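You operate a simulated robot arm through the tools that you are given. There is no shell and no other tool. Be economical: measure what you need, move in short steps, check, and stop when the job is done.

Carry out the task below with a simulated two-armed robot. There is one attempt and no reset: what you move stays moved.

## Task
Set the cream canister to 12 months and clamp it on the grease shelf.
Fine: hold it steady for the red slide; lift the red hatch flap, lay the canister in with its scale outward, swing the purple lever on; the flap stays up. Set down upright: cream canister.
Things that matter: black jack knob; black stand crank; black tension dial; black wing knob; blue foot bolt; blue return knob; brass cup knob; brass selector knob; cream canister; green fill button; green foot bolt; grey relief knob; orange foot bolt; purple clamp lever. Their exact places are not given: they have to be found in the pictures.

Only the result counts: the job must be done as asked and must still hold three seconds after the hand-in. Knocking over, shifting, dropping, spilling or breaking anything else fails it.

## Robot
Two 7-joint arms with two-finger parallel grippers on one trunk, on a base that drives. Base frame: it is fixed to the floor where the robot stands at the start and does not move with it; the origin is under the middle of the robot, x ahead of it, y to its left, z up. Readings come in m, degrees, newtons and seconds.
The left shoulder is at the start at [0.05, 0.177, 1.154], the right one opposite. With the tool pointing down near the work surface each hand reaches from about 0.22 to 0.7 m from the robot's upright axis, wherever it stands, measured 20 degrees to its own side. Places, roughly: black jack knob [-1.6, 1.5, 0.6]; black stand crank [-1.9, 2.3, 0.5]; black tension dial [0.7, 1, 1.7]; black wing knob [-1.9, 2.3, 0.3]; blue foot bolt [-1.6, 1.1, 0.7]; blue return knob [-1.7, 2, 1]; brass cup knob [-1.7, 1.4, 1.2]; brass selector knob [-1.7, 1.9, 1]; green fill button [-1.8, 1.7, 1.7]; green foot bolt [-1.6, 0.9, 0.7]; grey relief knob [-1.7, 2.1, 1]; orange foot bolt [-1.6, 1.4, 0.7]; purple clamp lever [-1.6, 1.1, 1.1]; purple foot bolt [-1.6, 1.2, 0.7]; red grease shelf [-1.6, 1, 1]; red hatch flap [-1.6, 1, 1.1]. Payload 3.43 kg a hand.
Tool frame (each hand has its own): the origin (TCP) lies between the finger pads and is the grasp point; the fingertips stand 0.034 m ahead of it; z points along the fingers, y is the line along which they close. Largest opening 0.128 m; finger width 0.024, thickness 0.012; the body of the gripper, 0.048 by 0.13 m, starts 0.096 m behind the TCP.
Orientation is told as [roll, pitch, yaw] about the base's x, y, z axes, in that order, counted from this pose: with the fingers straight down and closing along the base's y, the tool's x points along the base's -x, its y along +y and its z along -z.

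## Interface
- The arms move only by the tool play_rows. It takes "left_deltas", "right_deltas" or both (then of equal length, played together; a hand with none holds still); each is a list of rows, each an object (a shift or turn left out is 0, a gripper value left out holds the last) with "linear": the shift along the tool's x, y, z in m, a list of three; "dr": the turn, a rotation vector about the tool's x, y, z in degrees, a list of three; "gripper": the finger opening in m, from 0 to 0.128. In form: [{"linear": [dx, dy, dz], "dr": [wx, wy, wz], "gripper": gripper}, ...]. A call has 1 to 10 rows; each row is the pose to reach, as a shift and turn from the pose commanded when the call began, along the tool's axes at that moment. Rows are played at 5 a second. More than 0.05 m and 8.6 degrees between two rows, or a gripper value outside its range, and nothing of the call is played. Where a pose cannot be reached the arm comes as near as it can. A force on the tool above 40 N (or 10 N above the force at the start of the call, whichever is more), or a blocked arm, ends the call early, and 0.2 s more pass. Each finger travels about 0.108 m/s and halts on what it meets, pressing with about 43 N; the grip force reading is that of the motor and also rises with nothing between the fingers. The clock runs only during rows and for 0.2 s after the last one: add rows that repeat a pose to give the fingers time. The reply holds the time, the measured pose of the TCP, the force on the tool along the base axes, the opening and the grip force, in the units named above and with some noise, with the torque about the TCP (base axes, N m) and any sound that the robot's microphone picked up, and new pictures: "show" is both (left out), scene, wrist or none (wrist: the cameras of the hands that moved).
- Cameras (640 x 400 px; columns grow to the right, rows downward): "scene" is now at [0.1618, -0.0065, 1.3223]; the picture's right is [-0.06, -1.00, 0.00], its down [-0.51, 0.03, -0.86] and it looks along [0.86, -0.06, -0.51] (base axes); focal length 230 px, centre (320, 200). "left" rides on the left gripper at [0.076, 0.011, -0.16] in its tool frame; the picture's right is [-0.15, 0.99, 0.00], its down [-0.88, -0.13, -0.46] and it looks along [-0.45, -0.07, 0.89] (tool axes); focal length 234 px, centre (320, 200). "right" rides on the right gripper at [0.076, -0.011, -0.16] in its tool frame; the picture's right is [0.15, 0.99, 0.00], its down [-0.88, 0.13, -0.46] and it looks along [-0.45, 0.07, 0.89] (tool axes); focal length 234 px, centre (320, 200).
- raise_lower(by): slides the trunk up (or, below 0, down) by that many m; the arms and the scene camera ride with it, the base frame stays. It gives what a move gives, with no picture.
- base_move(legs): drives the robot by 1 to 6 legs, each [ahead, turn to the left] in m and degrees, along the robot's own axes; the way and the turn of a leg run together, so that a leg with both is an arc; at most 1.5 m and 180 degrees a leg. The arms and the cameras ride along, it lands a little off, and it stops where it bumps. It gives what a move gives, and a new picture of the scene camera.
- pan_tilt(pan, tilt): turns the head with the scene camera to pan (to the left, within 80 degrees either way) and tilt (down, from -29 to 69), counted from straight ahead of the robot. It gives what a move gives, and a new picture of the scene camera.
- probe_pixels(camera, pixels): for up to 12 pixels [column, row] of the newest picture of that camera ("zoom" is the newest enlarged one), the place [x, y, z] in the base frame of the surface seen there, good to about 0.002 m. No time passes.
- close_up(camera, box): a new picture of the part [left, top, right, bottom] of that camera's present view, enlarged. No time passes.
- finish_job(): hands the job in; it is judged then, once.

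Keep the steps short. Do not move on a guess: measure, check each grasp and each placing, and mend mistakes. In all there are 80 turns and 260 pictures (those below and enlarged ones count). Leave the grippers open and the arms clear of the work at the hand-in unless told otherwise, and finish with a single line.

The tools are called after "Request:" by a JSON object that holds its "op" and its "data". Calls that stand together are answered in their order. play_rows: Moves the arms, as the interface text tells. Its arguments: {"type":"object","properties":{"left_deltas":{"type":"array","items":{"type":"object","properties":{"linear":{"type":"array","items":{"type":"number"}},"dr":{"type":"array","items":{"type":"number"}},"gripper":{"type":"number"}}}},"right_deltas":{"type":"array","items":{"type":"object","properties":{"linear":{"type":"array","items":{"type":"number"}},"dr":{"type":"array","items":{"type":"number"}},"gripper":{"type":"number"}}}},"show":{"type":"string","enum":["both","scene","wrist","none"]}},"required":[]} The other tools are called the same way: raise_lower (by) slides the trunk up or down; base_move (legs) drives the base; pan_tilt (pan, tilt) turns the head that bears the scene camera; probe_pixels (camera, pixels) gives the place of the surface under pixels of a picture; close_up (camera, box) takes an enlarged picture of a part of a camera's view; finish_job () hands the job in.

At the start:

```text
clock: 0.0
left_tool_pos: [0.4624, 0.2112, 1.2197]
left_orientation: [0.0, 0.0, 0.0]
left_contact_force: [0.1, -0.5, 0.3]
left_wrist_torque: [0.02, 0.03, -0.04]
left_finger_gap: 0.1279
left_gripper_force: 0.1
right_tool_pos: [0.4138, -0.1508, 1.2126]
right_orientation: [0.1, -0.1, 0.0]
right_contact_force: [-1.2, 0.3, -0.8]
right_wrist_torque: [-0.03, 0.01, -0.02]
right_finger_gap: 0.1281
right_gripper_force: 0.1
trunk travel left (down, up): [-0.325, 0.076]
robot x, y, heading: [0.0028, -0.0029, -0.0]
head pan, tilt: [-3.7, 30.4]
```

scene: 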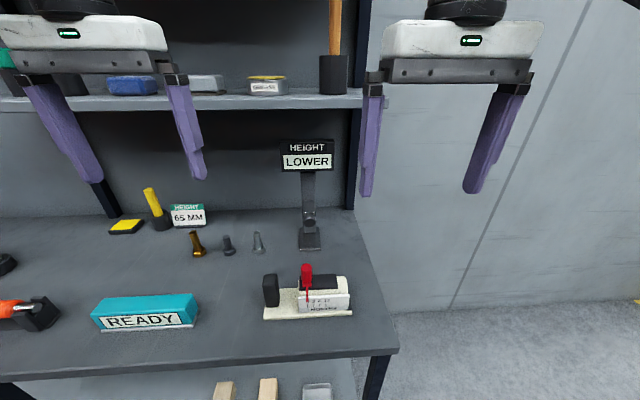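
right: 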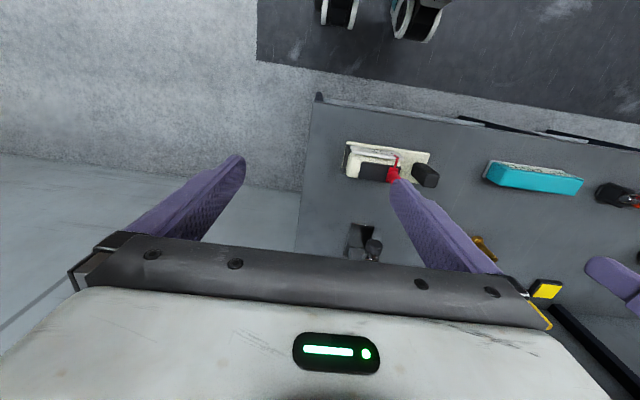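
left: 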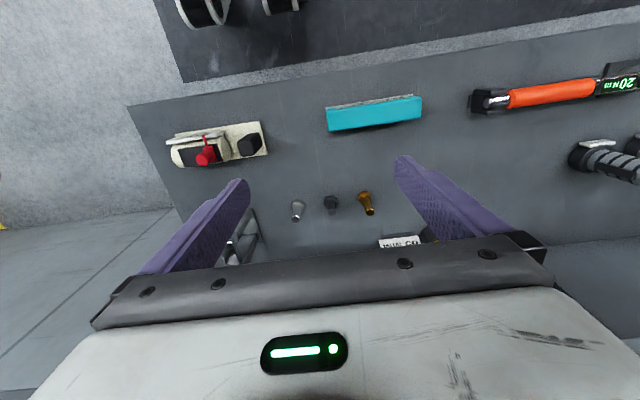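

I see a cream object with a red slide near pixel (308,295). I'll enlarge it and measure it.

Request:
{"op": "close_up", "data": {"camera": "scene", "box": [250, 250, 370, 325]}}

Request:
{"op": "close_up", "data": {"camera": "left", "box": [150, 100, 290, 187]}}

Request:
{"op": "probe_pixels", "data": {"camera": "scene", "pixels": [[270, 290], [306, 268], [307, 300], [325, 300], [345, 300], [300, 303], [340, 280], [268, 317], [350, 314], [280, 300], [320, 330]]}}

```text
5.33 times, centred on (310, 288) of scene
```

zoom: 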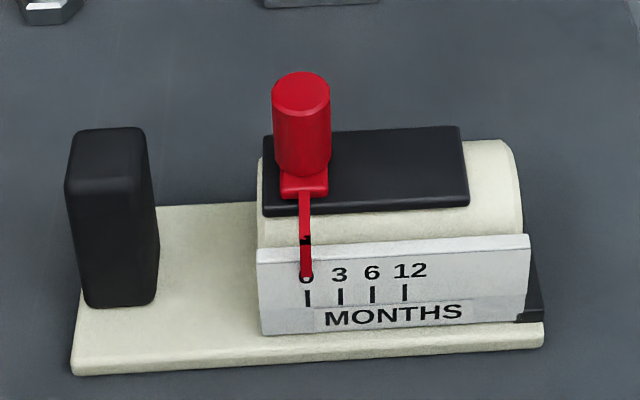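

```text
4.57 times, centred on (220, 144) of left
```

zoom: 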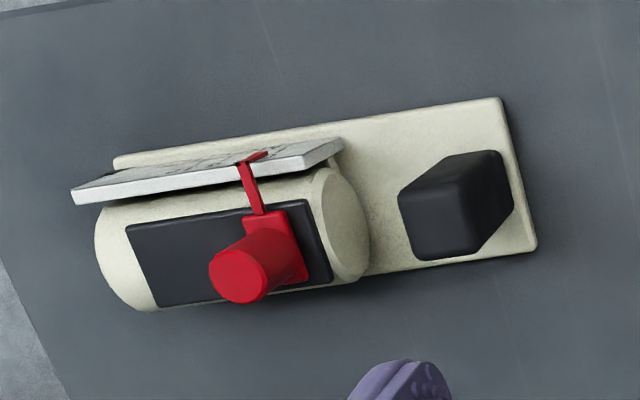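

```text
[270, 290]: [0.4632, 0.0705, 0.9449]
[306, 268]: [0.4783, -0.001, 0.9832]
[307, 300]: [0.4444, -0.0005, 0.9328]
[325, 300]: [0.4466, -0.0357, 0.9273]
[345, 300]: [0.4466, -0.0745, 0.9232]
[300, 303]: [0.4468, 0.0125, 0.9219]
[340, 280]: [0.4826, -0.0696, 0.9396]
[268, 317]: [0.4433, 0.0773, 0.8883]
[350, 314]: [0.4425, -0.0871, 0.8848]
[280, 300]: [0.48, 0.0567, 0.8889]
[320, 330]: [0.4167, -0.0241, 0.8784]
```

I'll take a tighter picture of the scale, so I can measure the 0 and 12 marks and the slide knob.

Request:
{"op": "close_up", "data": {"camera": "scene", "box": [262, 258, 358, 318]}}

```text
6.67 times, centred on (310, 288) of scene
```

zoom: 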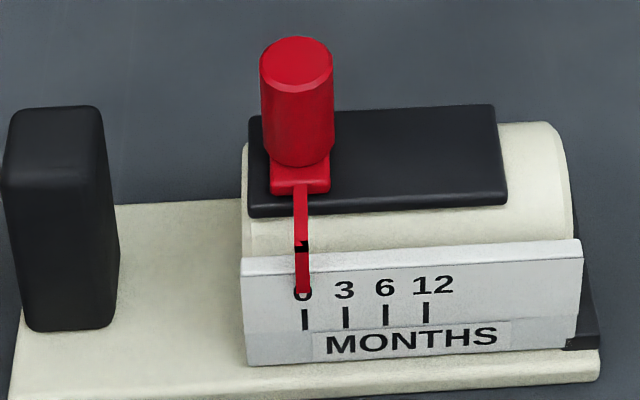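

Request:
{"op": "probe_pixels", "data": {"camera": "zoom", "pixels": [[305, 320], [346, 317], [387, 315], [428, 312], [301, 280], [265, 120], [330, 120], [297, 45], [297, 155], [20, 110], [95, 110], [55, 180]]}}

Request:
{"op": "pan_tilt", "data": {"pan": 80, "tilt": 15}}

```text
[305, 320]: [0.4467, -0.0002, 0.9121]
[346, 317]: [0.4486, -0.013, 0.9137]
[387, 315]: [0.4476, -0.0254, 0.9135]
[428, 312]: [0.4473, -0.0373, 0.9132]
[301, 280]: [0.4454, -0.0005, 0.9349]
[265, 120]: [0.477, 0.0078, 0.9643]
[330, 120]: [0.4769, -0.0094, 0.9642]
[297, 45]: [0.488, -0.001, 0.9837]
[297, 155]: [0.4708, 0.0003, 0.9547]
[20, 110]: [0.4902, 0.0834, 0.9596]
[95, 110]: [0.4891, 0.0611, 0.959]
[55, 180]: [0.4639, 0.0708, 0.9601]
```

```text
clock: 1.6
left_tool_pos: [0.4618, 0.2105, 1.2197]
left_orientation: [0.0, 0.0, -0.1]
left_contact_force: [-0.3, 0.7, -0.3]
left_wrist_torque: [0.01, 0.03, 0.03]
left_finger_gap: 0.1283
left_gripper_force: 0.0
right_tool_pos: [0.415, -0.1493, 1.2123]
right_orientation: [0.1, 0.0, 0.0]
right_contact_force: [-0.1, -0.3, 0.2]
right_wrist_torque: [0.04, 0.01, 0.03]
right_finger_gap: 0.128
right_gripper_force: 0.1
trunk travel left (down, up): [-0.325, 0.076]
robot x, y, heading: [-0.0027, -0.0022, -0.1]
head pan, tilt: [80.0, 15.0]
```

scene: 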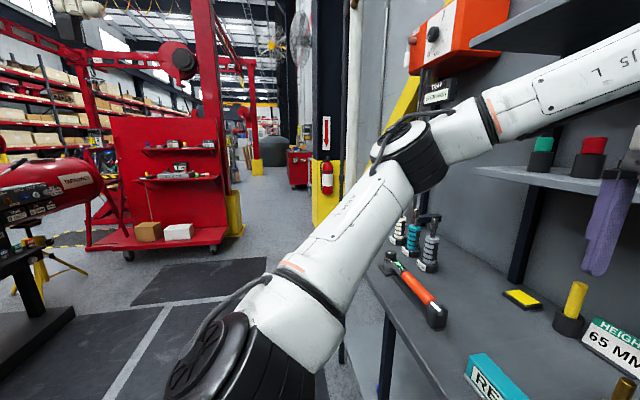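

The slide has to travel −0.037 m in y, from 0 (y 0.000) to 12 (y −0.037). Next I'll measure how deep the black block is, and turn the head back.

Request:
{"op": "pan_tilt", "data": {"pan": 0, "tilt": 45}}

Request:
{"op": "close_up", "data": {"camera": "left", "box": [150, 100, 290, 187]}}

Request:
{"op": "probe_pixels", "data": {"camera": "zoom", "pixels": [[405, 200], [460, 210], [410, 250], [460, 255], [440, 225], [430, 180], [490, 165], [505, 210], [240, 275], [520, 110], [525, 235], [345, 270]]}}

```text
clock: 3.1
left_tool_pos: [0.462, 0.2122, 1.2204]
left_orientation: [0.0, 0.0, 0.0]
left_contact_force: [0.2, -0.9, 0.3]
left_wrist_torque: [0.01, -0.01, -0.04]
left_finger_gap: 0.1278
left_gripper_force: 0.0
right_tool_pos: [0.4146, -0.1507, 1.2122]
right_orientation: [0.0, 0.2, -0.1]
right_contact_force: [0.4, 0.5, -0.2]
right_wrist_torque: [0.01, -0.02, -0.01]
right_finger_gap: 0.1282
right_gripper_force: 0.2
trunk travel left (down, up): [-0.325, 0.076]
robot x, y, heading: [-0.0023, 0.0006, 0.1]
head pan, tilt: [0.0, 45.0]
```

scene: 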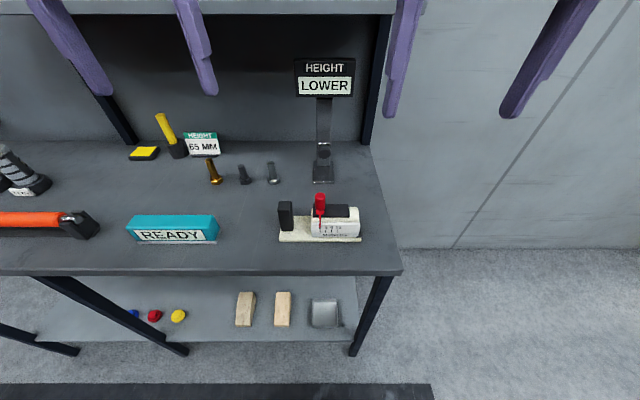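

```text
4.57 times, centred on (220, 144) of left
```

zoom: 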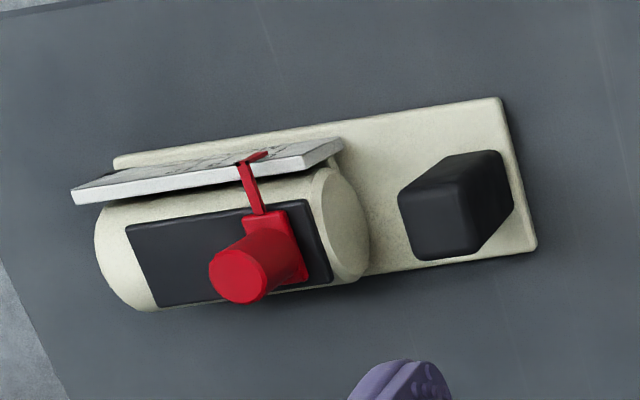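

```text
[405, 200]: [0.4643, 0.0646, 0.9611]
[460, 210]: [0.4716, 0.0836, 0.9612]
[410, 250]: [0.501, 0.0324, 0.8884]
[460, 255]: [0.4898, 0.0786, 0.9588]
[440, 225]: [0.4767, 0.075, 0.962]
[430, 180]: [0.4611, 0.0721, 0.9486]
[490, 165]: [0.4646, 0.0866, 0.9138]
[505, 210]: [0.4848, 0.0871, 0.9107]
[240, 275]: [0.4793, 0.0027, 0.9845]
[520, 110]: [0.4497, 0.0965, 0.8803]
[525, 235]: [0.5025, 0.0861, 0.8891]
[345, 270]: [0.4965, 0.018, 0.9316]
```

The block spans x 0.461–0.493 and y 0.060–0.087, with its top at z 0.961. I'll turn both hands so that they close along x with the cameras outward. That keeps the gripper bodies clear of each other.

Request:
{"op": "play_rows", "data": {"left_deltas": [{"dr": [0, 0, 8.5]}, {"dr": [0, 0, 17]}, {"dr": [0, 0, 25.5]}, {"dr": [0, 0, 34]}, {"dr": [0, 0, 42.5]}, {"dr": [0, 0, 51]}, {"dr": [0, 0, 59.5]}, {"dr": [0, 0, 68]}, {"dr": [0, 0, 76.5]}, {"dr": [0, 0, 85]}], "right_deltas": [{"dr": [0, 0, -8.5]}, {"dr": [0, 0, -17]}, {"dr": [0, 0, -25.5]}, {"dr": [0, 0, -34]}, {"dr": [0, 0, -42.5]}, {"dr": [0, 0, -51]}, {"dr": [0, 0, -59.5]}, {"dr": [0, 0, -68]}, {"dr": [0, 0, -76.5]}, {"dr": [0, 0, -85]}], "show": "none"}}

Request:
{"op": "play_rows", "data": {"left_deltas": [{"dr": [0, 0, 5], "gripper": 0.07}, {"dr": [0, 0, 5]}, {"dr": [0, 0, 5]}], "right_deltas": [{"dr": [0, 0, -5], "gripper": 0.06}, {"dr": [0, 0, -5]}, {"dr": [0, 0, -5]}]}}

```text
clock: 5.3
left_tool_pos: [0.3147, 0.1118, 1.1573]
left_orientation: [0.2, 0.0, -84.7]
left_contact_force: [0.0, 0.2, -0.6]
left_wrist_torque: [0.02, 0.02, 0.03]
left_finger_gap: 0.1283
left_gripper_force: 0.1
left hand out of reach, approached as far as the arm can: row 5, 6, 7, 8, 9, 10
right_tool_pos: [0.3195, -0.0941, 1.1689]
right_orientation: [-0.3, -0.2, 84.8]
right_contact_force: [0.5, 0.1, -0.4]
right_wrist_torque: [-0.01, -0.02, 0.02]
right_finger_gap: 0.1283
right_gripper_force: 0.0
right hand out of reach, approached as far as the arm can: row 7, 8, 9, 10
trunk travel left (down, up): [-0.325, 0.076]
robot x, y, heading: [0.0022, 0.0002, -0.1]
head pan, tilt: [0.0, 45.0]
```

```text
clock: 6.1
left_tool_pos: [0.2977, 0.1028, 1.1483]
left_orientation: [0.0, 0.1, -90.0]
left_contact_force: [-0.3, -0.7, -0.4]
left_wrist_torque: [-0.01, 0.0, 0.02]
left_finger_gap: 0.0699
left_gripper_force: 0.1
left hand out of reach, approached as far as the arm can: row 1, 2, 3
right_tool_pos: [0.3018, -0.0885, 1.1606]
right_orientation: [0.0, -0.1, 90.0]
right_contact_force: [-0.9, -0.3, 0.0]
right_wrist_torque: [-0.01, 0.0, -0.01]
right_finger_gap: 0.0599
right_gripper_force: 0.1
right hand out of reach, approached as far as the arm can: row 1, 2, 3
trunk travel left (down, up): [-0.325, 0.076]
robot x, y, heading: [0.0015, 0.0003, 0.2]
head pan, tilt: [0.0, 45.0]
```

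scene: 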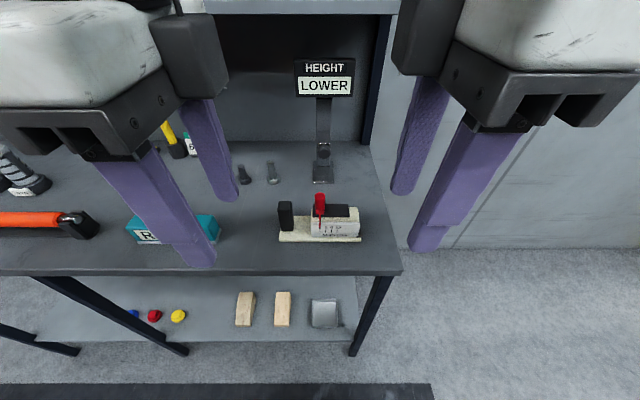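
right: 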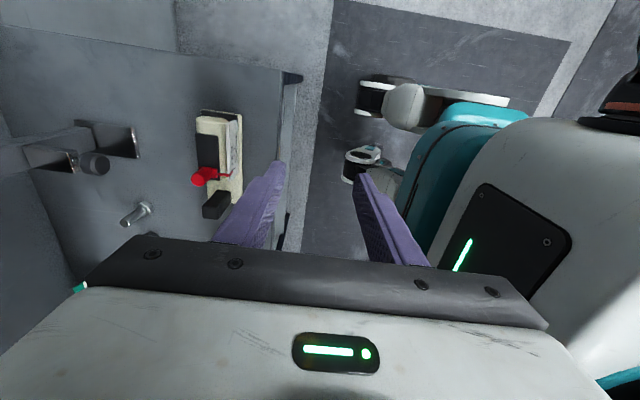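
left: 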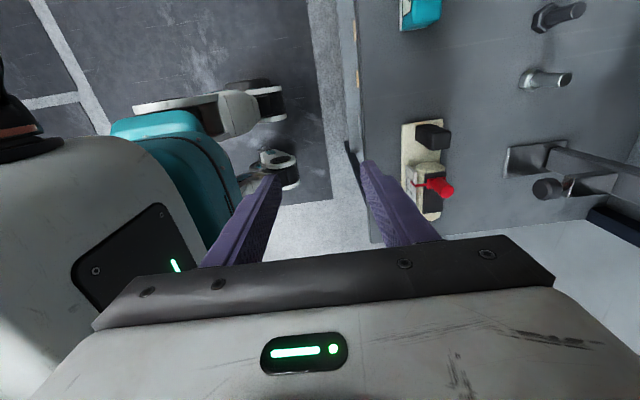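

The arm stops short of full reach at this height with the turned wrist. I'll go forward and down with the left hand only, still well above the canister, and read the pose.

Request:
{"op": "play_rows", "data": {"left_deltas": [{"linear": [0, 0.03, 0.02]}, {"linear": [-0.01, 0.06, 0.04]}, {"linear": [-0.01, 0.1, 0.06]}, {"linear": [-0.02, 0.14, 0.08]}, {"linear": [-0.02, 0.17, 0.09]}, {"linear": [-0.02, 0.17, 0.09]}], "show": "none"}}

```text
clock: 7.5
left_tool_pos: [0.3337, 0.0564, 1.0624]
left_orientation: [0.1, 0.0, -89.8]
left_contact_force: [-0.5, 0.3, 0.4]
left_wrist_torque: [0.01, -0.02, -0.02]
left_finger_gap: 0.07
left_gripper_force: 0.0
left hand out of reach, approached as far as the arm can: row 1, 2, 3, 4, 5, 6
right_tool_pos: [0.3007, -0.0883, 1.1608]
right_orientation: [0.0, -0.1, 89.8]
right_contact_force: [-0.6, -0.3, 0.0]
right_wrist_torque: [-0.02, 0.0, 0.01]
right_finger_gap: 0.06
right_gripper_force: 0.2
trunk travel left (down, up): [-0.325, 0.076]
robot x, y, heading: [-0.0016, 0.0019, 0.0]
head pan, tilt: [0.0, 45.0]
```

Turning the hand by 90° costs too much reach. New plan:
- The left hand holds the block straight down at yaw 0, closing along y.
- The right hand comes in pitched about 45° from the robot side, under and in front of the left gripper body.

I'll turn both hands back now.

Request:
{"op": "play_rows", "data": {"left_deltas": [{"linear": [0.02, 0, 0], "dr": [0, 0, -8.5]}, {"linear": [0.04, 0, 0], "dr": [0, 0, -17]}, {"linear": [0.06, 0, 0], "dr": [0, 0, -25.5]}, {"linear": [0.08, 0, 0], "dr": [0, 0, -34]}, {"linear": [0.1, 0.02, 0], "dr": [0, 0, -42.5]}, {"linear": [0.1, 0.02, 0], "dr": [0, 0, -51]}, {"linear": [0.1, 0.03, 0], "dr": [0, 0, -59.5]}, {"linear": [0.1, 0.04, 0], "dr": [0, 0, -68]}, {"linear": [0.1, 0.04, 0], "dr": [0, 0, -76.5]}, {"linear": [0.1, 0.05, 0], "dr": [0, 0, -85]}], "right_deltas": [{"linear": [0.02, 0, 0], "dr": [0, 0, 8.5]}, {"linear": [0.04, 0, 0], "dr": [0, 0, 17]}, {"linear": [0.06, 0, 0], "dr": [0, 0, 25.5]}, {"linear": [0.08, 0, 0], "dr": [0, 0, 34]}, {"linear": [0.1, 0, 0], "dr": [0, 0, 42.5]}, {"linear": [0.1, 0, 0], "dr": [0, 0, 51]}, {"linear": [0.1, 0, 0], "dr": [0, 0, 59.5]}, {"linear": [0.1, 0, 0], "dr": [0, 0, 68]}, {"linear": [0.1, 0, 0], "dr": [0, 0, 76.5]}, {"linear": [0.1, 0, 0], "dr": [0, 0, 85]}], "show": "none"}}

Request:
{"op": "play_rows", "data": {"left_deltas": [{"dr": [0, 0, -4.9]}, {"dr": [0, 0, -4.9]}], "right_deltas": [{"dr": [0, 0, 5]}, {"dr": [0, 0, 5]}], "show": "none"}}

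```text
clock: 9.7
left_tool_pos: [0.38, 0.1553, 1.0637]
left_orientation: [0.0, -0.1, -4.7]
left_contact_force: [0.2, -0.6, 1.1]
left_wrist_torque: [0.0, -0.05, 0.0]
left_finger_gap: 0.0699
left_gripper_force: 0.0
right_tool_pos: [0.2981, -0.1888, 1.1596]
right_orientation: [0.1, 0.0, 4.7]
right_contact_force: [0.7, 0.2, 0.3]
right_wrist_torque: [0.01, 0.02, 0.01]
right_finger_gap: 0.0602
right_gripper_force: 0.1
trunk travel left (down, up): [-0.325, 0.076]
robot x, y, heading: [-0.0016, -0.0019, -0.1]
head pan, tilt: [0.0, 45.0]
```

```text
clock: 10.3
left_tool_pos: [0.3808, 0.1565, 1.0622]
left_orientation: [-0.1, 0.0, 0.0]
left_contact_force: [-0.4, 0.1, 1.1]
left_wrist_torque: [0.01, 0.04, 0.01]
left_finger_gap: 0.0698
left_gripper_force: 0.1
right_tool_pos: [0.2975, -0.1901, 1.1603]
right_orientation: [0.1, 0.0, -0.1]
right_contact_force: [-0.3, -0.6, 1.0]
right_wrist_torque: [0.0, 0.01, -0.01]
right_finger_gap: 0.06
right_gripper_force: 0.0
trunk travel left (down, up): [-0.325, 0.076]
robot x, y, heading: [0.0002, 0.0002, 0.2]
head pan, tilt: [0.0, 45.0]
```

Both hands are back at yaw 0. Next I'll move the left hand above the block.

Request:
{"op": "play_rows", "data": {"left_deltas": [{"linear": [-0.03, -0.03, 0], "gripper": 0.06}, {"linear": [-0.06, -0.06, 0]}, {"linear": [-0.096, -0.083, 0.01]}, {"linear": [-0.096, -0.083, 0.02]}, {"linear": [-0.096, -0.083, 0.02]}]}}

```text
clock: 11.5
left_tool_pos: [0.4752, 0.0748, 1.0445]
left_orientation: [0.0, 0.0, -0.1]
left_contact_force: [-0.5, 0.0, 0.1]
left_wrist_torque: [-0.01, -0.02, 0.0]
left_finger_gap: 0.0599
left_gripper_force: 0.0
right_tool_pos: [0.2972, -0.1895, 1.1599]
right_orientation: [0.1, 0.0, 0.1]
right_contact_force: [-1.6, 0.1, -0.1]
right_wrist_torque: [0.01, 0.0, -0.03]
right_finger_gap: 0.0599
right_gripper_force: 0.2
trunk travel left (down, up): [-0.325, 0.076]
robot x, y, heading: [0.0012, 0.0012, 0.4]
head pan, tilt: [0.0, 45.0]
```

scene: 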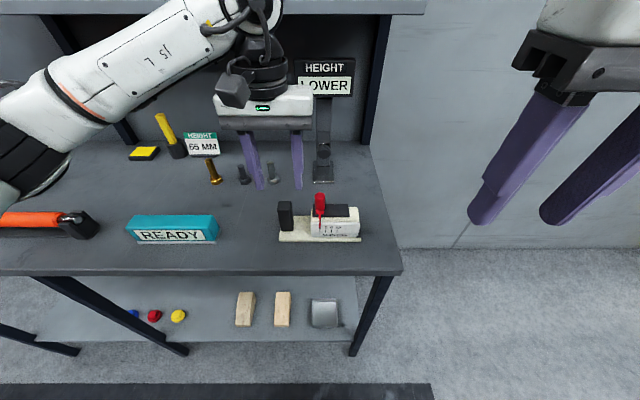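
left: 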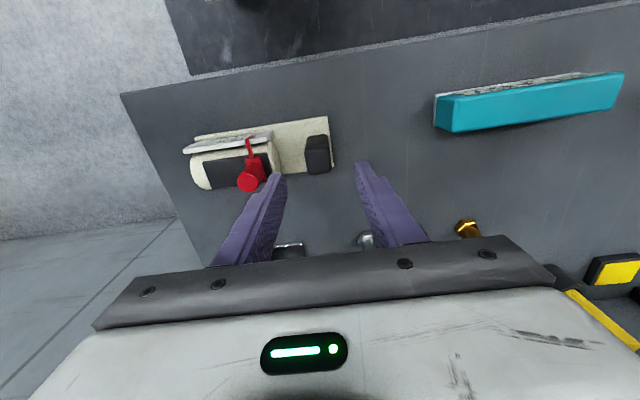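

The fingers straddle the block. I'll descend 0.11 m with the fingers open 0.06, then close.

Request:
{"op": "play_rows", "data": {"left_deltas": [{"linear": [-0.002, -0.001, 0.04]}, {"linear": [-0.002, -0.001, 0.08]}, {"linear": [-0.002, -0.001, 0.109]}, {"linear": [-0.002, -0.001, 0.109]}, {"linear": [-0.002, -0.001, 0.109]}]}}

```text
clock: 12.7
left_tool_pos: [0.4762, 0.0746, 0.9351]
left_orientation: [-0.1, 0.0, -0.1]
left_contact_force: [-0.6, -0.4, 0.2]
left_wrist_torque: [0.0, -0.01, 0.0]
left_finger_gap: 0.0599
left_gripper_force: 0.0
right_tool_pos: [0.2972, -0.1887, 1.161]
right_orientation: [0.1, 0.0, 0.1]
right_contact_force: [-0.6, -0.4, -0.2]
right_wrist_torque: [0.0, 0.0, -0.02]
right_finger_gap: 0.0601
right_gripper_force: 0.1
trunk travel left (down, up): [-0.325, 0.076]
robot x, y, heading: [-0.0017, 0.003, 0.1]
head pan, tilt: [0.0, 45.0]
```

scene: 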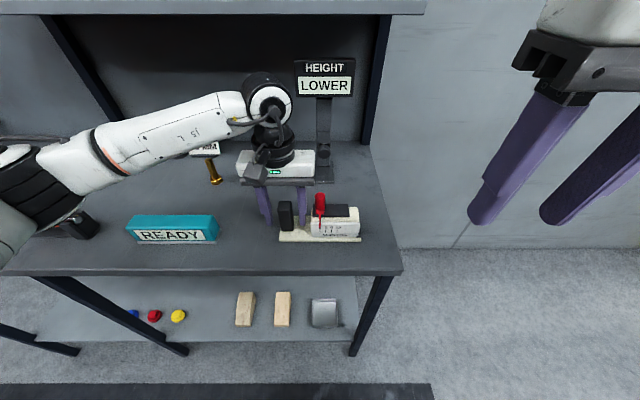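
left: 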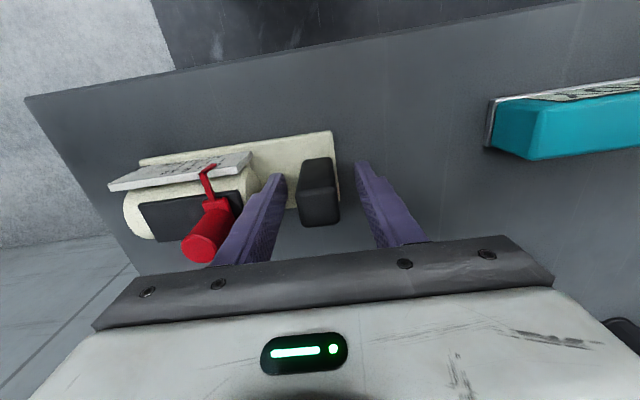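

The block lies between the fingers. I'll close the left hand, and at the same time pitch the right hand 45° and bring it to a standoff in front of the canister.

Request:
{"op": "play_rows", "data": {"left_deltas": [{"gripper": 0.0}, {}, {}, {}, {}, {}, {}, {}], "right_deltas": [{"linear": [-0.015, 0.0, 0.0], "dr": [0, -7.5, 0], "gripper": 0.045}, {"linear": [-0.03, 0.02, 0.015], "dr": [0, -15, 0]}, {"linear": [-0.045, 0.04, 0.03], "dr": [0, -22.5, 0]}, {"linear": [-0.06, 0.06, 0.05], "dr": [0, -30, 0]}, {"linear": [-0.08, 0.09, 0.07], "dr": [0, -37.5, 0]}, {"linear": [-0.095, 0.109, 0.087], "dr": [0, -45, 0]}, {"linear": [-0.095, 0.109, 0.087], "dr": [0, -45, 0]}, {"linear": [-0.095, 0.109, 0.087], "dr": [0, -45, 0]}]}}

```text
clock: 14.5
left_tool_pos: [0.4769, 0.0747, 0.9364]
left_orientation: [0.1, 0.1, -0.1]
left_contact_force: [0.5, 0.7, -1.3]
left_wrist_torque: [0.0, -0.04, -0.01]
left_finger_gap: 0.0277
left_gripper_force: 42.9
right_tool_pos: [0.3926, -0.0799, 1.0734]
right_orientation: [0.0, -45.2, -0.1]
right_contact_force: [-0.4, -0.3, 0.3]
right_wrist_torque: [-0.01, 0.01, -0.01]
right_finger_gap: 0.045
right_gripper_force: 0.0
trunk travel left (down, up): [-0.325, 0.076]
robot x, y, heading: [0.0015, -0.0013, 0.1]
head pan, tilt: [0.0, 45.0]
```

scene: 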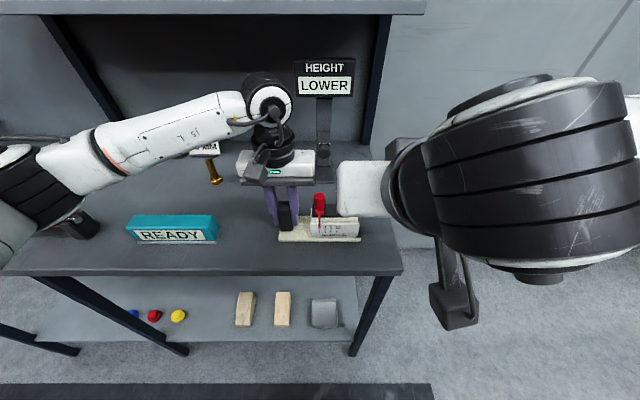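
right: 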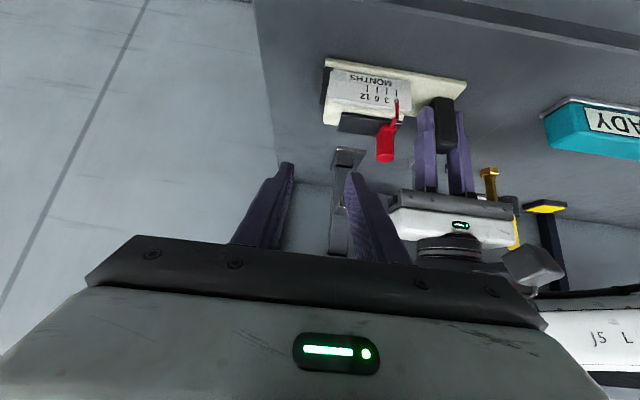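
left: 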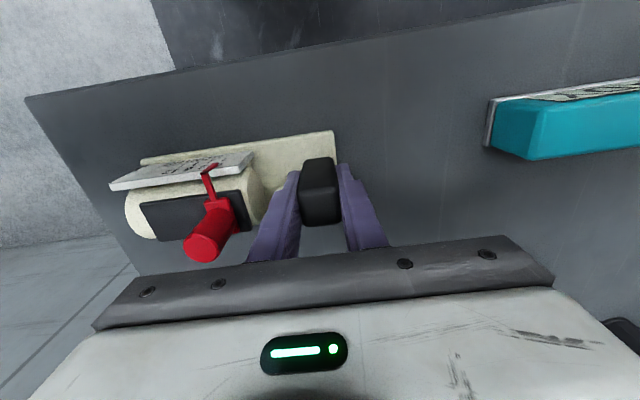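

The block is held (gap 0.0277, 43 N). I'll align the right hand with the knob in y and advance part way.

Request:
{"op": "play_rows", "data": {"right_deltas": [{"linear": [0, 0.04, 0]}, {"linear": [0, 0.079, 0.01]}, {"linear": [0, 0.079, 0.035]}, {"linear": [0, 0.079, 0.06]}, {"linear": [0, 0.079, 0.06]}], "show": "wrist"}}

Request:
{"op": "probe_pixels", "data": {"camera": "left", "pixels": [[203, 250], [210, 172], [222, 225]]}}

```text
clock: 15.7
left_tool_pos: [0.4775, 0.0743, 0.9373]
left_orientation: [0.0, 0.0, 0.1]
left_contact_force: [0.3, -0.6, -0.2]
left_wrist_torque: [0.12, 0.06, 0.04]
left_finger_gap: 0.0274
left_gripper_force: 42.8
right_tool_pos: [0.4369, -0.0005, 1.0302]
right_orientation: [0.1, -45.0, -0.1]
right_contact_force: [-0.3, -0.1, -0.2]
right_wrist_torque: [-0.01, 0.0, -0.01]
right_finger_gap: 0.0451
right_gripper_force: 0.0
trunk travel left (down, up): [-0.325, 0.076]
robot x, y, heading: [-0.0009, -0.0038, 0.1]
head pan, tilt: [0.0, 45.0]
```

right: 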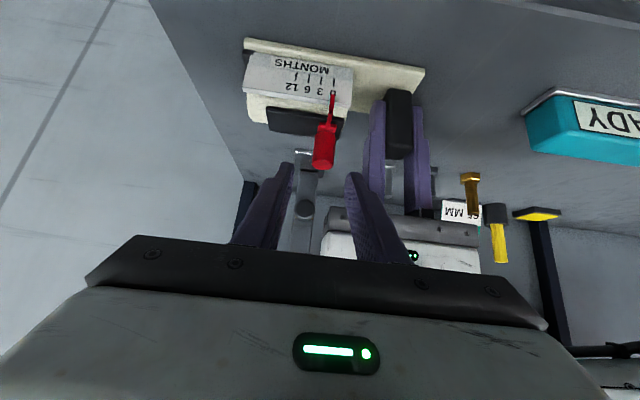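

```text
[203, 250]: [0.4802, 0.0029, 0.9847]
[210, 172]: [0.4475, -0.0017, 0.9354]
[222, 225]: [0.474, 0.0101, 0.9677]
```

Aligned in y. I'll advance the remaining 0.058 m along the fingers so they straddle the knob.

Request:
{"op": "play_rows", "data": {"right_deltas": [{"linear": [0, 0, 0.03]}, {"linear": [0, 0, 0.058]}, {"linear": [0, 0, 0.058]}, {"linear": [0, 0, 0.058]}], "show": "both"}}

Request:
{"op": "close_up", "data": {"camera": "right", "box": [200, 60, 440, 210]}}

```text
clock: 16.7
left_tool_pos: [0.4773, 0.073, 0.9363]
left_orientation: [-0.1, 0.1, 0.1]
left_contact_force: [1.9, 0.6, -0.9]
left_wrist_torque: [0.05, 0.14, 0.07]
left_finger_gap: 0.0275
left_gripper_force: 43.2
right_tool_pos: [0.4784, -0.0026, 0.9883]
right_orientation: [0.0, -44.9, -0.1]
right_contact_force: [-1.7, 0.1, -1.4]
right_wrist_torque: [-0.02, -0.06, 0.09]
right_finger_gap: 0.0451
right_gripper_force: 0.2
trunk travel left (down, up): [-0.325, 0.076]
robot x, y, heading: [-0.0039, -0.0012, -0.2]
head pan, tilt: [0.0, 45.0]
```

scene: 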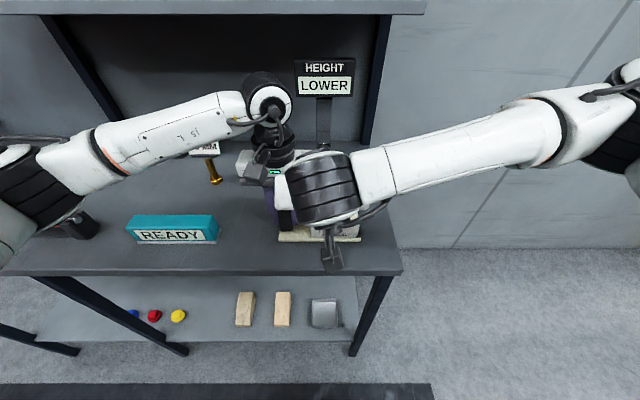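
right: 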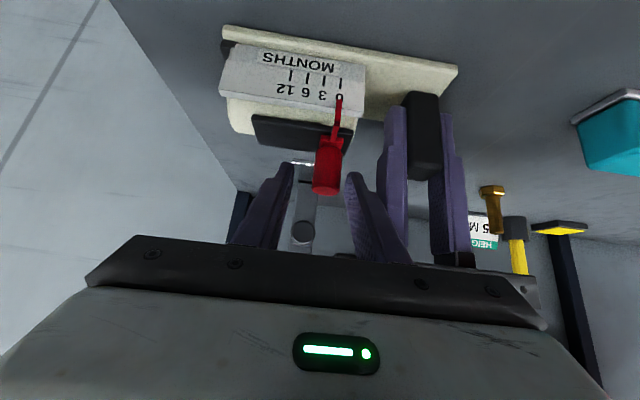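

```text
2.67 times, centred on (320, 135) of right
```

zoom: 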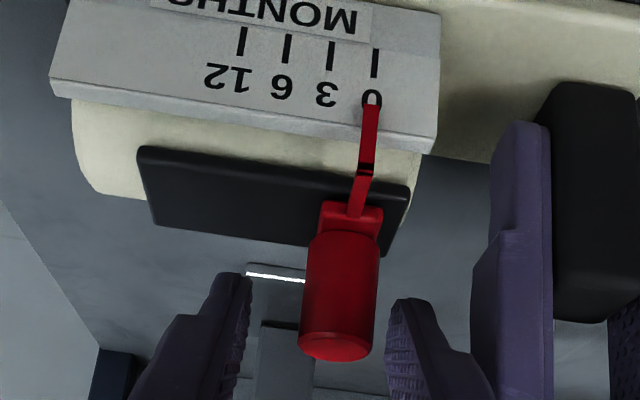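

The fingers straddle the upper half of the knob. I'll close the right hand gently on it.

Request:
{"op": "play_rows", "data": {"right_deltas": [{"gripper": 0.015}, {}, {}, {}], "show": "none"}}

Request:
{"op": "close_up", "data": {"camera": "right", "box": [200, 60, 440, 210]}}

```text
clock: 17.7
left_tool_pos: [0.477, 0.0742, 0.9367]
left_orientation: [-0.1, 0.1, -0.1]
left_contact_force: [1.2, -4.8, 0.8]
left_wrist_torque: [0.34, -0.02, -0.03]
left_finger_gap: 0.0275
left_gripper_force: 42.6
right_tool_pos: [0.4786, -0.0027, 0.9889]
right_orientation: [0.0, -45.0, 0.0]
right_contact_force: [-2.4, 4.1, -0.2]
right_wrist_torque: [-0.24, 0.13, 0.1]
right_finger_gap: 0.0207
right_gripper_force: 43.9
trunk travel left (down, up): [-0.325, 0.076]
robot x, y, heading: [-0.0021, 0.0016, -0.0]
head pan, tilt: [0.0, 45.0]
```

```text
2.67 times, centred on (320, 135) of right
```

zoom: 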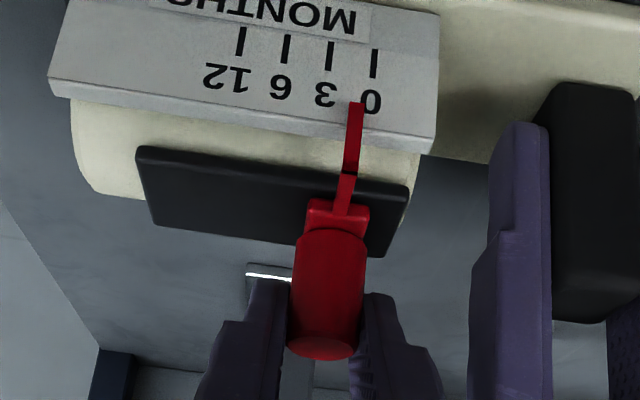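

Held. The slide has already moved slightly towards 3. I'll measure the pointer tip against the marks.

Request:
{"op": "probe_pixels", "data": {"camera": "zoom", "pixels": [[356, 110], [356, 120], [241, 41], [286, 48], [331, 55], [374, 62]]}}

```text
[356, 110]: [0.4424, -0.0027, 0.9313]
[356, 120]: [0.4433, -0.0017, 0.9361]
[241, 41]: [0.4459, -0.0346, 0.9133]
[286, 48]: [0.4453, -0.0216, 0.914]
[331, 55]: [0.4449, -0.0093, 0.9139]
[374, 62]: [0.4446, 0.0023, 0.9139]
```

The pointer is at y −0.0025 and the 12 mark at −0.0346. I'll move the right hand −0.030 first, slowly.

Request:
{"op": "play_rows", "data": {"right_deltas": [{"linear": [0, -0.005, 0]}, {"linear": [0, -0.01, 0]}, {"linear": [0, -0.015, 0]}, {"linear": [0, -0.02, 0]}, {"linear": [0, -0.025, 0]}, {"linear": [0, -0.03, 0]}, {"linear": [0, -0.03, 0]}], "show": "none"}}

Request:
{"op": "close_up", "data": {"camera": "right", "box": [200, 60, 440, 210]}}

```text
clock: 19.3
left_tool_pos: [0.4759, 0.0736, 0.937]
left_orientation: [-0.2, -0.1, -0.1]
left_contact_force: [-9.3, -3.0, 17.7]
left_wrist_torque: [-1.28, -0.22, -1.01]
left_finger_gap: 0.0278
left_gripper_force: 42.8
right_tool_pos: [0.4777, -0.0319, 0.9894]
right_orientation: [0.0, -45.0, -0.2]
right_contact_force: [10.8, 3.3, -16.8]
right_wrist_torque: [-0.38, -0.32, -0.08]
right_finger_gap: 0.0205
right_gripper_force: 42.9
trunk travel left (down, up): [-0.325, 0.076]
robot x, y, heading: [0.0014, -0.002, 0.1]
head pan, tilt: [0.0, 45.0]
```

```text
2.67 times, centred on (320, 135) of right
```

zoom: 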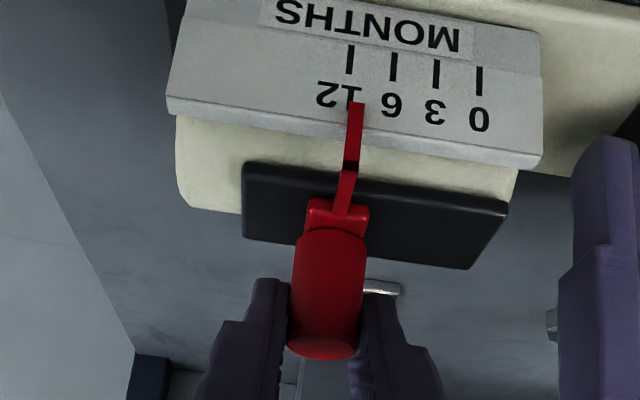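

Request:
{"op": "probe_pixels", "data": {"camera": "zoom", "pixels": [[356, 110], [356, 120], [351, 60], [392, 67], [435, 74], [479, 80], [358, 105], [352, 130]]}}

```text
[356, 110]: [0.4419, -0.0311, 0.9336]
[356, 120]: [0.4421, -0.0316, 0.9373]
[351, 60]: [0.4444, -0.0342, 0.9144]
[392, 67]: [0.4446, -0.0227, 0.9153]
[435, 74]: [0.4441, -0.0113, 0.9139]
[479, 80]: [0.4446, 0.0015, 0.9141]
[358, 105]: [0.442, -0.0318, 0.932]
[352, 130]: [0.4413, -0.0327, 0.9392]
```

About 2.7 mm remain, so I'll move −0.0028.

Request:
{"op": "play_rows", "data": {"right_deltas": [{"linear": [0, -0.0015, 0]}, {"linear": [0, -0.0028, 0]}, {"linear": [0, -0.0028, 0]}], "show": "none"}}

Request:
{"op": "close_up", "data": {"camera": "right", "box": [260, 60, 420, 160]}}

Request:
{"op": "probe_pixels", "data": {"camera": "zoom", "pixels": [[372, 75], [377, 110], [377, 90], [377, 100]]}}

```text
clock: 20.1
left_tool_pos: [0.4762, 0.0735, 0.9365]
left_orientation: [-0.2, 0.0, -0.2]
left_contact_force: [-10.6, -3.4, 18.2]
left_wrist_torque: [-1.48, -0.29, -1.09]
left_finger_gap: 0.0277
left_gripper_force: 42.7
right_tool_pos: [0.4782, -0.0349, 0.9905]
right_orientation: [0.1, -44.8, 0.0]
right_contact_force: [10.6, 2.1, -19.1]
right_wrist_torque: [-0.38, -0.27, -0.06]
right_finger_gap: 0.0208
right_gripper_force: 43.0
trunk travel left (down, up): [-0.325, 0.076]
robot x, y, heading: [-0.0012, 0.0057, -0.0]
head pan, tilt: [0.0, 45.0]
```

```text
4.00 times, centred on (340, 110) of right
```

zoom: 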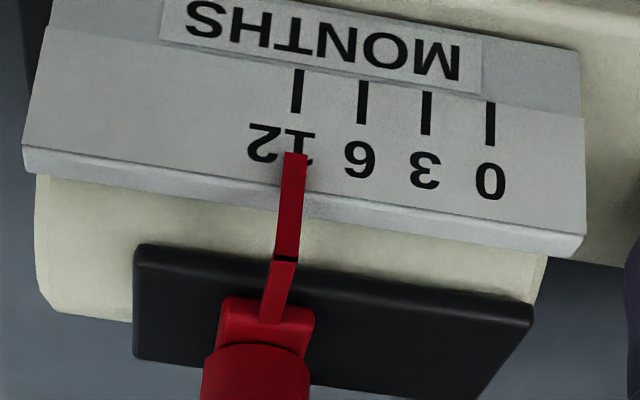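

```text
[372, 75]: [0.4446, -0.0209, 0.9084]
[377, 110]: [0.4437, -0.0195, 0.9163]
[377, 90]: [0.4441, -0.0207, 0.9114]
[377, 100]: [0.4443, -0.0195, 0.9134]
```

The pointer tip (297,153) lies on the line of the 12 mark. I'll open the right hand and then probe again.

Request:
{"op": "play_rows", "data": {"right_deltas": [{"gripper": 0.045}, {}, {}], "show": "none"}}

Request:
{"op": "close_up", "data": {"camera": "right", "box": [260, 60, 420, 160]}}

Request:
{"op": "probe_pixels", "data": {"camera": "zoom", "pixels": [[298, 80], [298, 100], [296, 158], [294, 170], [294, 180], [362, 95], [490, 120]]}}

```text
clock: 20.9
left_tool_pos: [0.477, 0.0763, 0.9369]
left_orientation: [0.1, -0.1, 0.1]
left_contact_force: [5.0, 1.0, 7.3]
left_wrist_torque: [-0.27, 0.11, 0.22]
left_finger_gap: 0.0277
left_gripper_force: 43.0
right_tool_pos: [0.4778, -0.0337, 0.9897]
right_orientation: [0.0, -45.1, -0.1]
right_contact_force: [0.6, 0.4, 0.8]
right_wrist_torque: [-0.02, -0.01, -0.02]
right_finger_gap: 0.0453
right_gripper_force: 0.1
trunk travel left (down, up): [-0.325, 0.076]
robot x, y, heading: [-0.0014, -0.0024, 0.1]
head pan, tilt: [0.0, 45.0]
```

```text
4.00 times, centred on (340, 110) of right
```

zoom: 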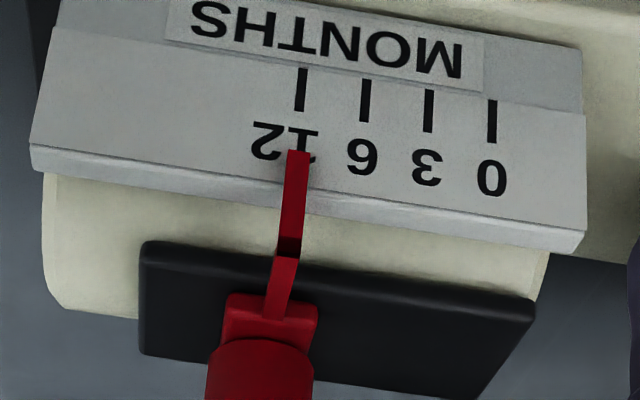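

```text
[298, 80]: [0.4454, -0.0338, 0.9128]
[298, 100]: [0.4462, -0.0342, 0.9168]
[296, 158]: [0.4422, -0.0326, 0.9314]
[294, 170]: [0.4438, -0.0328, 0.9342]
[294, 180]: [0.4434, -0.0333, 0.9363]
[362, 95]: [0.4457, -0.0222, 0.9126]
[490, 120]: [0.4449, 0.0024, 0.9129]
```

The pointer (y −0.033) matches the 12 mark (about −0.0335). I'll retract the right hand along its fingers, and check from the scene camera.

Request:
{"op": "play_rows", "data": {"right_deltas": [{"linear": [0, 0, -0.04]}, {"linear": [0, 0, -0.08]}, {"linear": [0, -0.02, -0.12]}, {"linear": [0, -0.07, -0.14]}, {"linear": [0, -0.12, -0.15]}, {"linear": [0, -0.16, -0.15]}, {"linear": [0, -0.2, -0.15]}, {"linear": [0, -0.2, -0.15]}], "show": "none"}}

Request:
{"op": "close_up", "data": {"camera": "scene", "box": [272, 185, 368, 245]}}

Request:
{"op": "probe_pixels", "data": {"camera": "zoom", "pixels": [[400, 270], [365, 312], [405, 312], [60, 340], [580, 340]]}}

```text
refused: row 4 steps farther than a row can; nothing moved
```

```text
6.67 times, centred on (320, 215) of scene
```

zoom: 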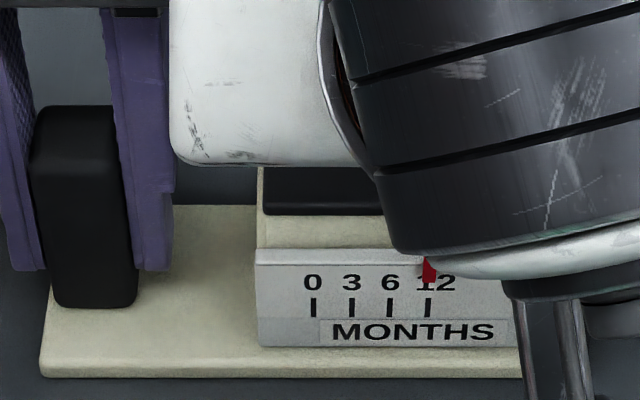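

```text
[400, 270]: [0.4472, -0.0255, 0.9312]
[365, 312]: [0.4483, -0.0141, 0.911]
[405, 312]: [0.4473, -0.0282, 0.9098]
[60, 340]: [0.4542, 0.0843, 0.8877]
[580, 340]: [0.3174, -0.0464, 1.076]
```

The pointer sits on 12 in this view too. That last call was refused because a step was too large, so I'll retract again with smaller steps.

Request:
{"op": "play_rows", "data": {"right_deltas": [{"linear": [0, 0, -0.04]}, {"linear": [0, 0, -0.08]}, {"linear": [0, 0, -0.12]}, {"linear": [0, -0.04, -0.14]}, {"linear": [0, -0.08, -0.15]}, {"linear": [0, -0.12, -0.15]}, {"linear": [0, -0.16, -0.15]}, {"linear": [0, -0.16, -0.15]}], "show": "none"}}

Request:
{"op": "close_up", "data": {"camera": "scene", "box": [272, 185, 368, 245]}}

```text
clock: 22.7
left_tool_pos: [0.4765, 0.073, 0.9374]
left_orientation: [0.0, 0.0, -0.2]
left_contact_force: [-1.0, 1.3, 0.9]
left_wrist_torque: [-0.28, -0.04, -0.1]
left_finger_gap: 0.0275
left_gripper_force: 42.5
right_tool_pos: [0.3966, -0.1895, 1.1154]
right_orientation: [0.0, -45.0, 0.0]
right_contact_force: [-0.8, 0.4, -0.3]
right_wrist_torque: [0.04, 0.01, 0.01]
right_finger_gap: 0.0452
right_gripper_force: 0.1
right hand out of reach, approached as far as the arm can: row 6, 7, 8
trunk travel left (down, up): [-0.325, 0.076]
robot x, y, heading: [-0.0015, 0.0015, 0.0]
head pan, tilt: [0.0, 45.0]
```

```text
6.67 times, centred on (320, 215) of scene
```

zoom: 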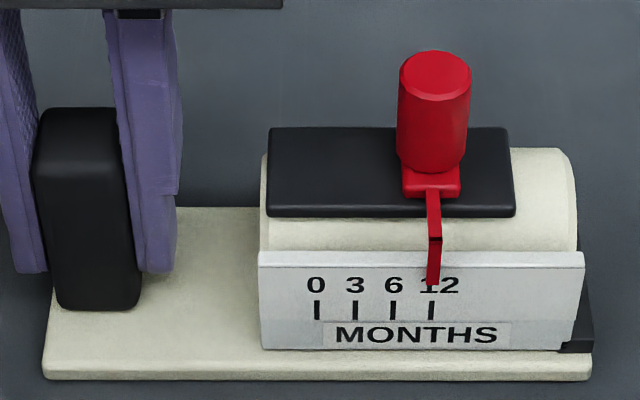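

The slide is set at 12. Now a test lift of 0.04 m with the left hand.

Request:
{"op": "play_rows", "data": {"left_deltas": [{"linear": [0, 0, -0.01]}, {"linear": [0, 0, -0.02]}, {"linear": [0, 0, -0.04]}, {"linear": [0, 0, -0.04]}], "show": "both"}}

```text
clock: 23.7
left_tool_pos: [0.4785, 0.074, 0.9748]
left_orientation: [0.1, 0.1, -0.1]
left_contact_force: [-0.8, -0.5, -2.8]
left_wrist_torque: [0.25, -0.03, -0.01]
left_finger_gap: 0.0279
left_gripper_force: 42.6
right_tool_pos: [0.3965, -0.1897, 1.1148]
right_orientation: [0.0, -44.9, -0.1]
right_contact_force: [-0.5, 0.4, -0.2]
right_wrist_torque: [0.01, 0.02, 0.0]
right_finger_gap: 0.0451
right_gripper_force: 0.0
trunk travel left (down, up): [-0.325, 0.076]
robot x, y, heading: [0.0001, 0.0015, 0.1]
head pan, tilt: [0.0, 45.0]
```

scene: 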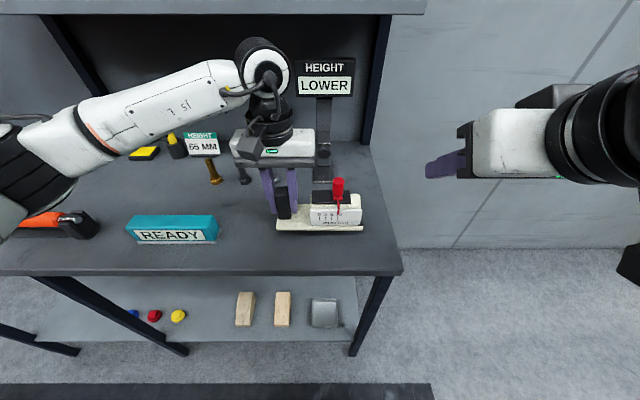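
left: 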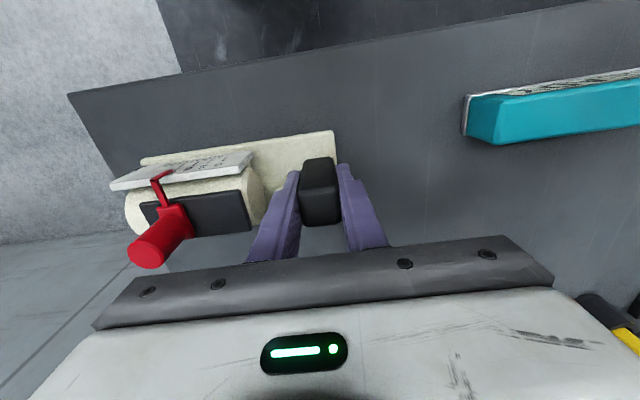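

It lifted level. I'll pull it up and back towards the robot, clear of the bench, for the drive.

Request:
{"op": "play_rows", "data": {"left_deltas": [{"linear": [0, 0, -0.03]}, {"linear": [0.01, 0.01, -0.06]}, {"linear": [0.035, 0.02, -0.085]}, {"linear": [0.06, 0.04, -0.105]}, {"linear": [0.085, 0.055, -0.105]}, {"linear": [0.098, 0.066, -0.105]}, {"linear": [0.098, 0.066, -0.105]}], "show": "none"}}

Request:
{"op": "base_move", "data": {"legs": [[-0.45, 0], [0, 100]]}}

```text
clock: 25.3
left_tool_pos: [0.3806, 0.1368, 1.0799]
left_orientation: [0.0, 0.1, -0.1]
left_contact_force: [0.6, -0.1, -2.4]
left_wrist_torque: [0.31, -0.01, 0.02]
left_finger_gap: 0.0277
left_gripper_force: 42.9
right_tool_pos: [0.3962, -0.1889, 1.1156]
right_orientation: [0.0, -44.9, -0.1]
right_contact_force: [-0.7, 0.3, 0.2]
right_wrist_torque: [-0.06, -0.01, -0.01]
right_finger_gap: 0.0452
right_gripper_force: 0.0
trunk travel left (down, up): [-0.325, 0.076]
robot x, y, heading: [-0.0013, 0.0025, -0.2]
head pan, tilt: [0.0, 45.0]
```

```text
clock: 32.2
left_tool_pos: [-0.6444, 0.352, 1.0805]
left_orientation: [0.0, -0.1, 99.8]
left_contact_force: [0.2, 0.0, -3.2]
left_wrist_torque: [-0.06, 0.31, 0.0]
left_finger_gap: 0.028
left_gripper_force: 42.9
right_tool_pos: [-0.3273, 0.426, 1.1159]
right_orientation: [0.0, -45.0, 99.8]
right_contact_force: [-0.4, -0.9, -0.3]
right_wrist_torque: [-0.02, 0.01, 0.05]
right_finger_gap: 0.045
right_gripper_force: 0.0
trunk travel left (down, up): [-0.325, 0.076]
robot x, y, heading: [-0.4481, -0.002, 99.9]
head pan, tilt: [0.0, 45.0]
```

scene: 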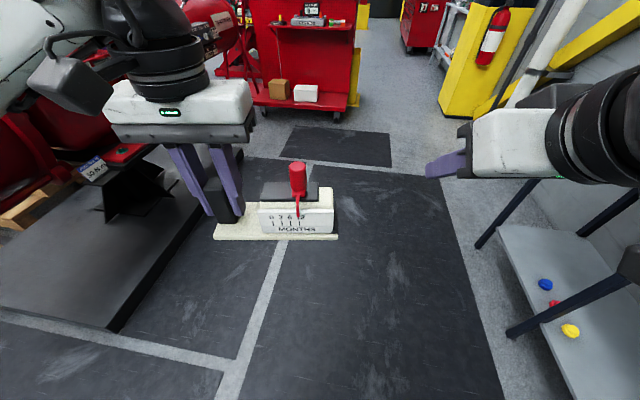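

The floor ahead is clear. I'll drive on 0.9 m and turn a further 45° to look at the fixture before getting close. I'll also level the head a bit.

Request:
{"op": "base_move", "data": {"legs": [[0.9, 0], [0, 45]]}}

Request:
{"op": "pan_tilt", "data": {"pan": 20, "tilt": 20}}

```text
clock: 39.0
left_tool_pos: [-0.9855, 0.9911, 1.0806]
left_orientation: [0.1, 0.0, 144.6]
left_contact_force: [0.4, 0.0, -3.9]
left_wrist_torque: [-0.24, 0.19, -0.01]
left_finger_gap: 0.0278
left_gripper_force: 42.8
right_tool_pos: [-0.8103, 1.266, 1.1152]
right_orientation: [0.0, -44.9, 144.6]
right_contact_force: [-0.7, -0.4, 0.0]
right_wrist_torque: [-0.01, 0.0, -0.03]
right_finger_gap: 0.0454
right_gripper_force: 0.1
trunk travel left (down, up): [-0.325, 0.076]
robot x, y, heading: [-0.5957, 0.883, 144.9]
head pan, tilt: [0.0, 45.0]
```

scene: 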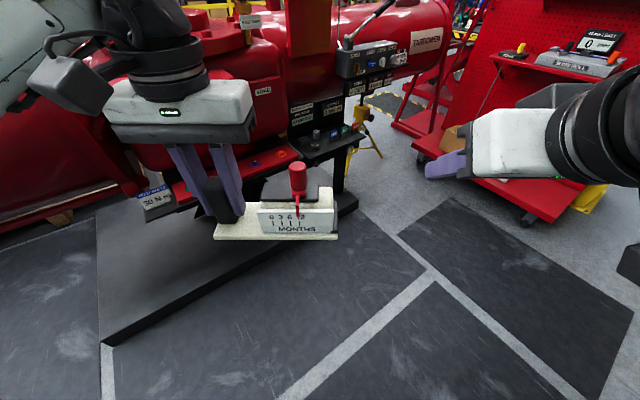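

```text
clock: 39.9
left_tool_pos: [-0.9857, 0.9922, 1.0797]
left_orientation: [0.0, 0.0, 144.6]
left_contact_force: [0.0, -1.2, -3.2]
left_wrist_torque: [-0.26, 0.15, 0.01]
left_finger_gap: 0.0277
left_gripper_force: 43.1
right_tool_pos: [-0.8114, 1.2667, 1.1145]
right_orientation: [0.0, -44.9, 144.6]
right_contact_force: [0.2, -0.3, 0.1]
right_wrist_torque: [0.0, 0.02, 0.0]
right_finger_gap: 0.0448
right_gripper_force: 0.0
trunk travel left (down, up): [-0.325, 0.076]
robot x, y, heading: [-0.5922, 0.8836, 144.8]
head pan, tilt: [20.0, 20.0]
```

scene: 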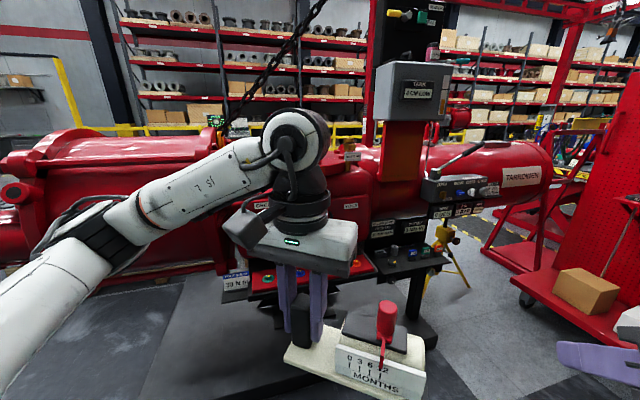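

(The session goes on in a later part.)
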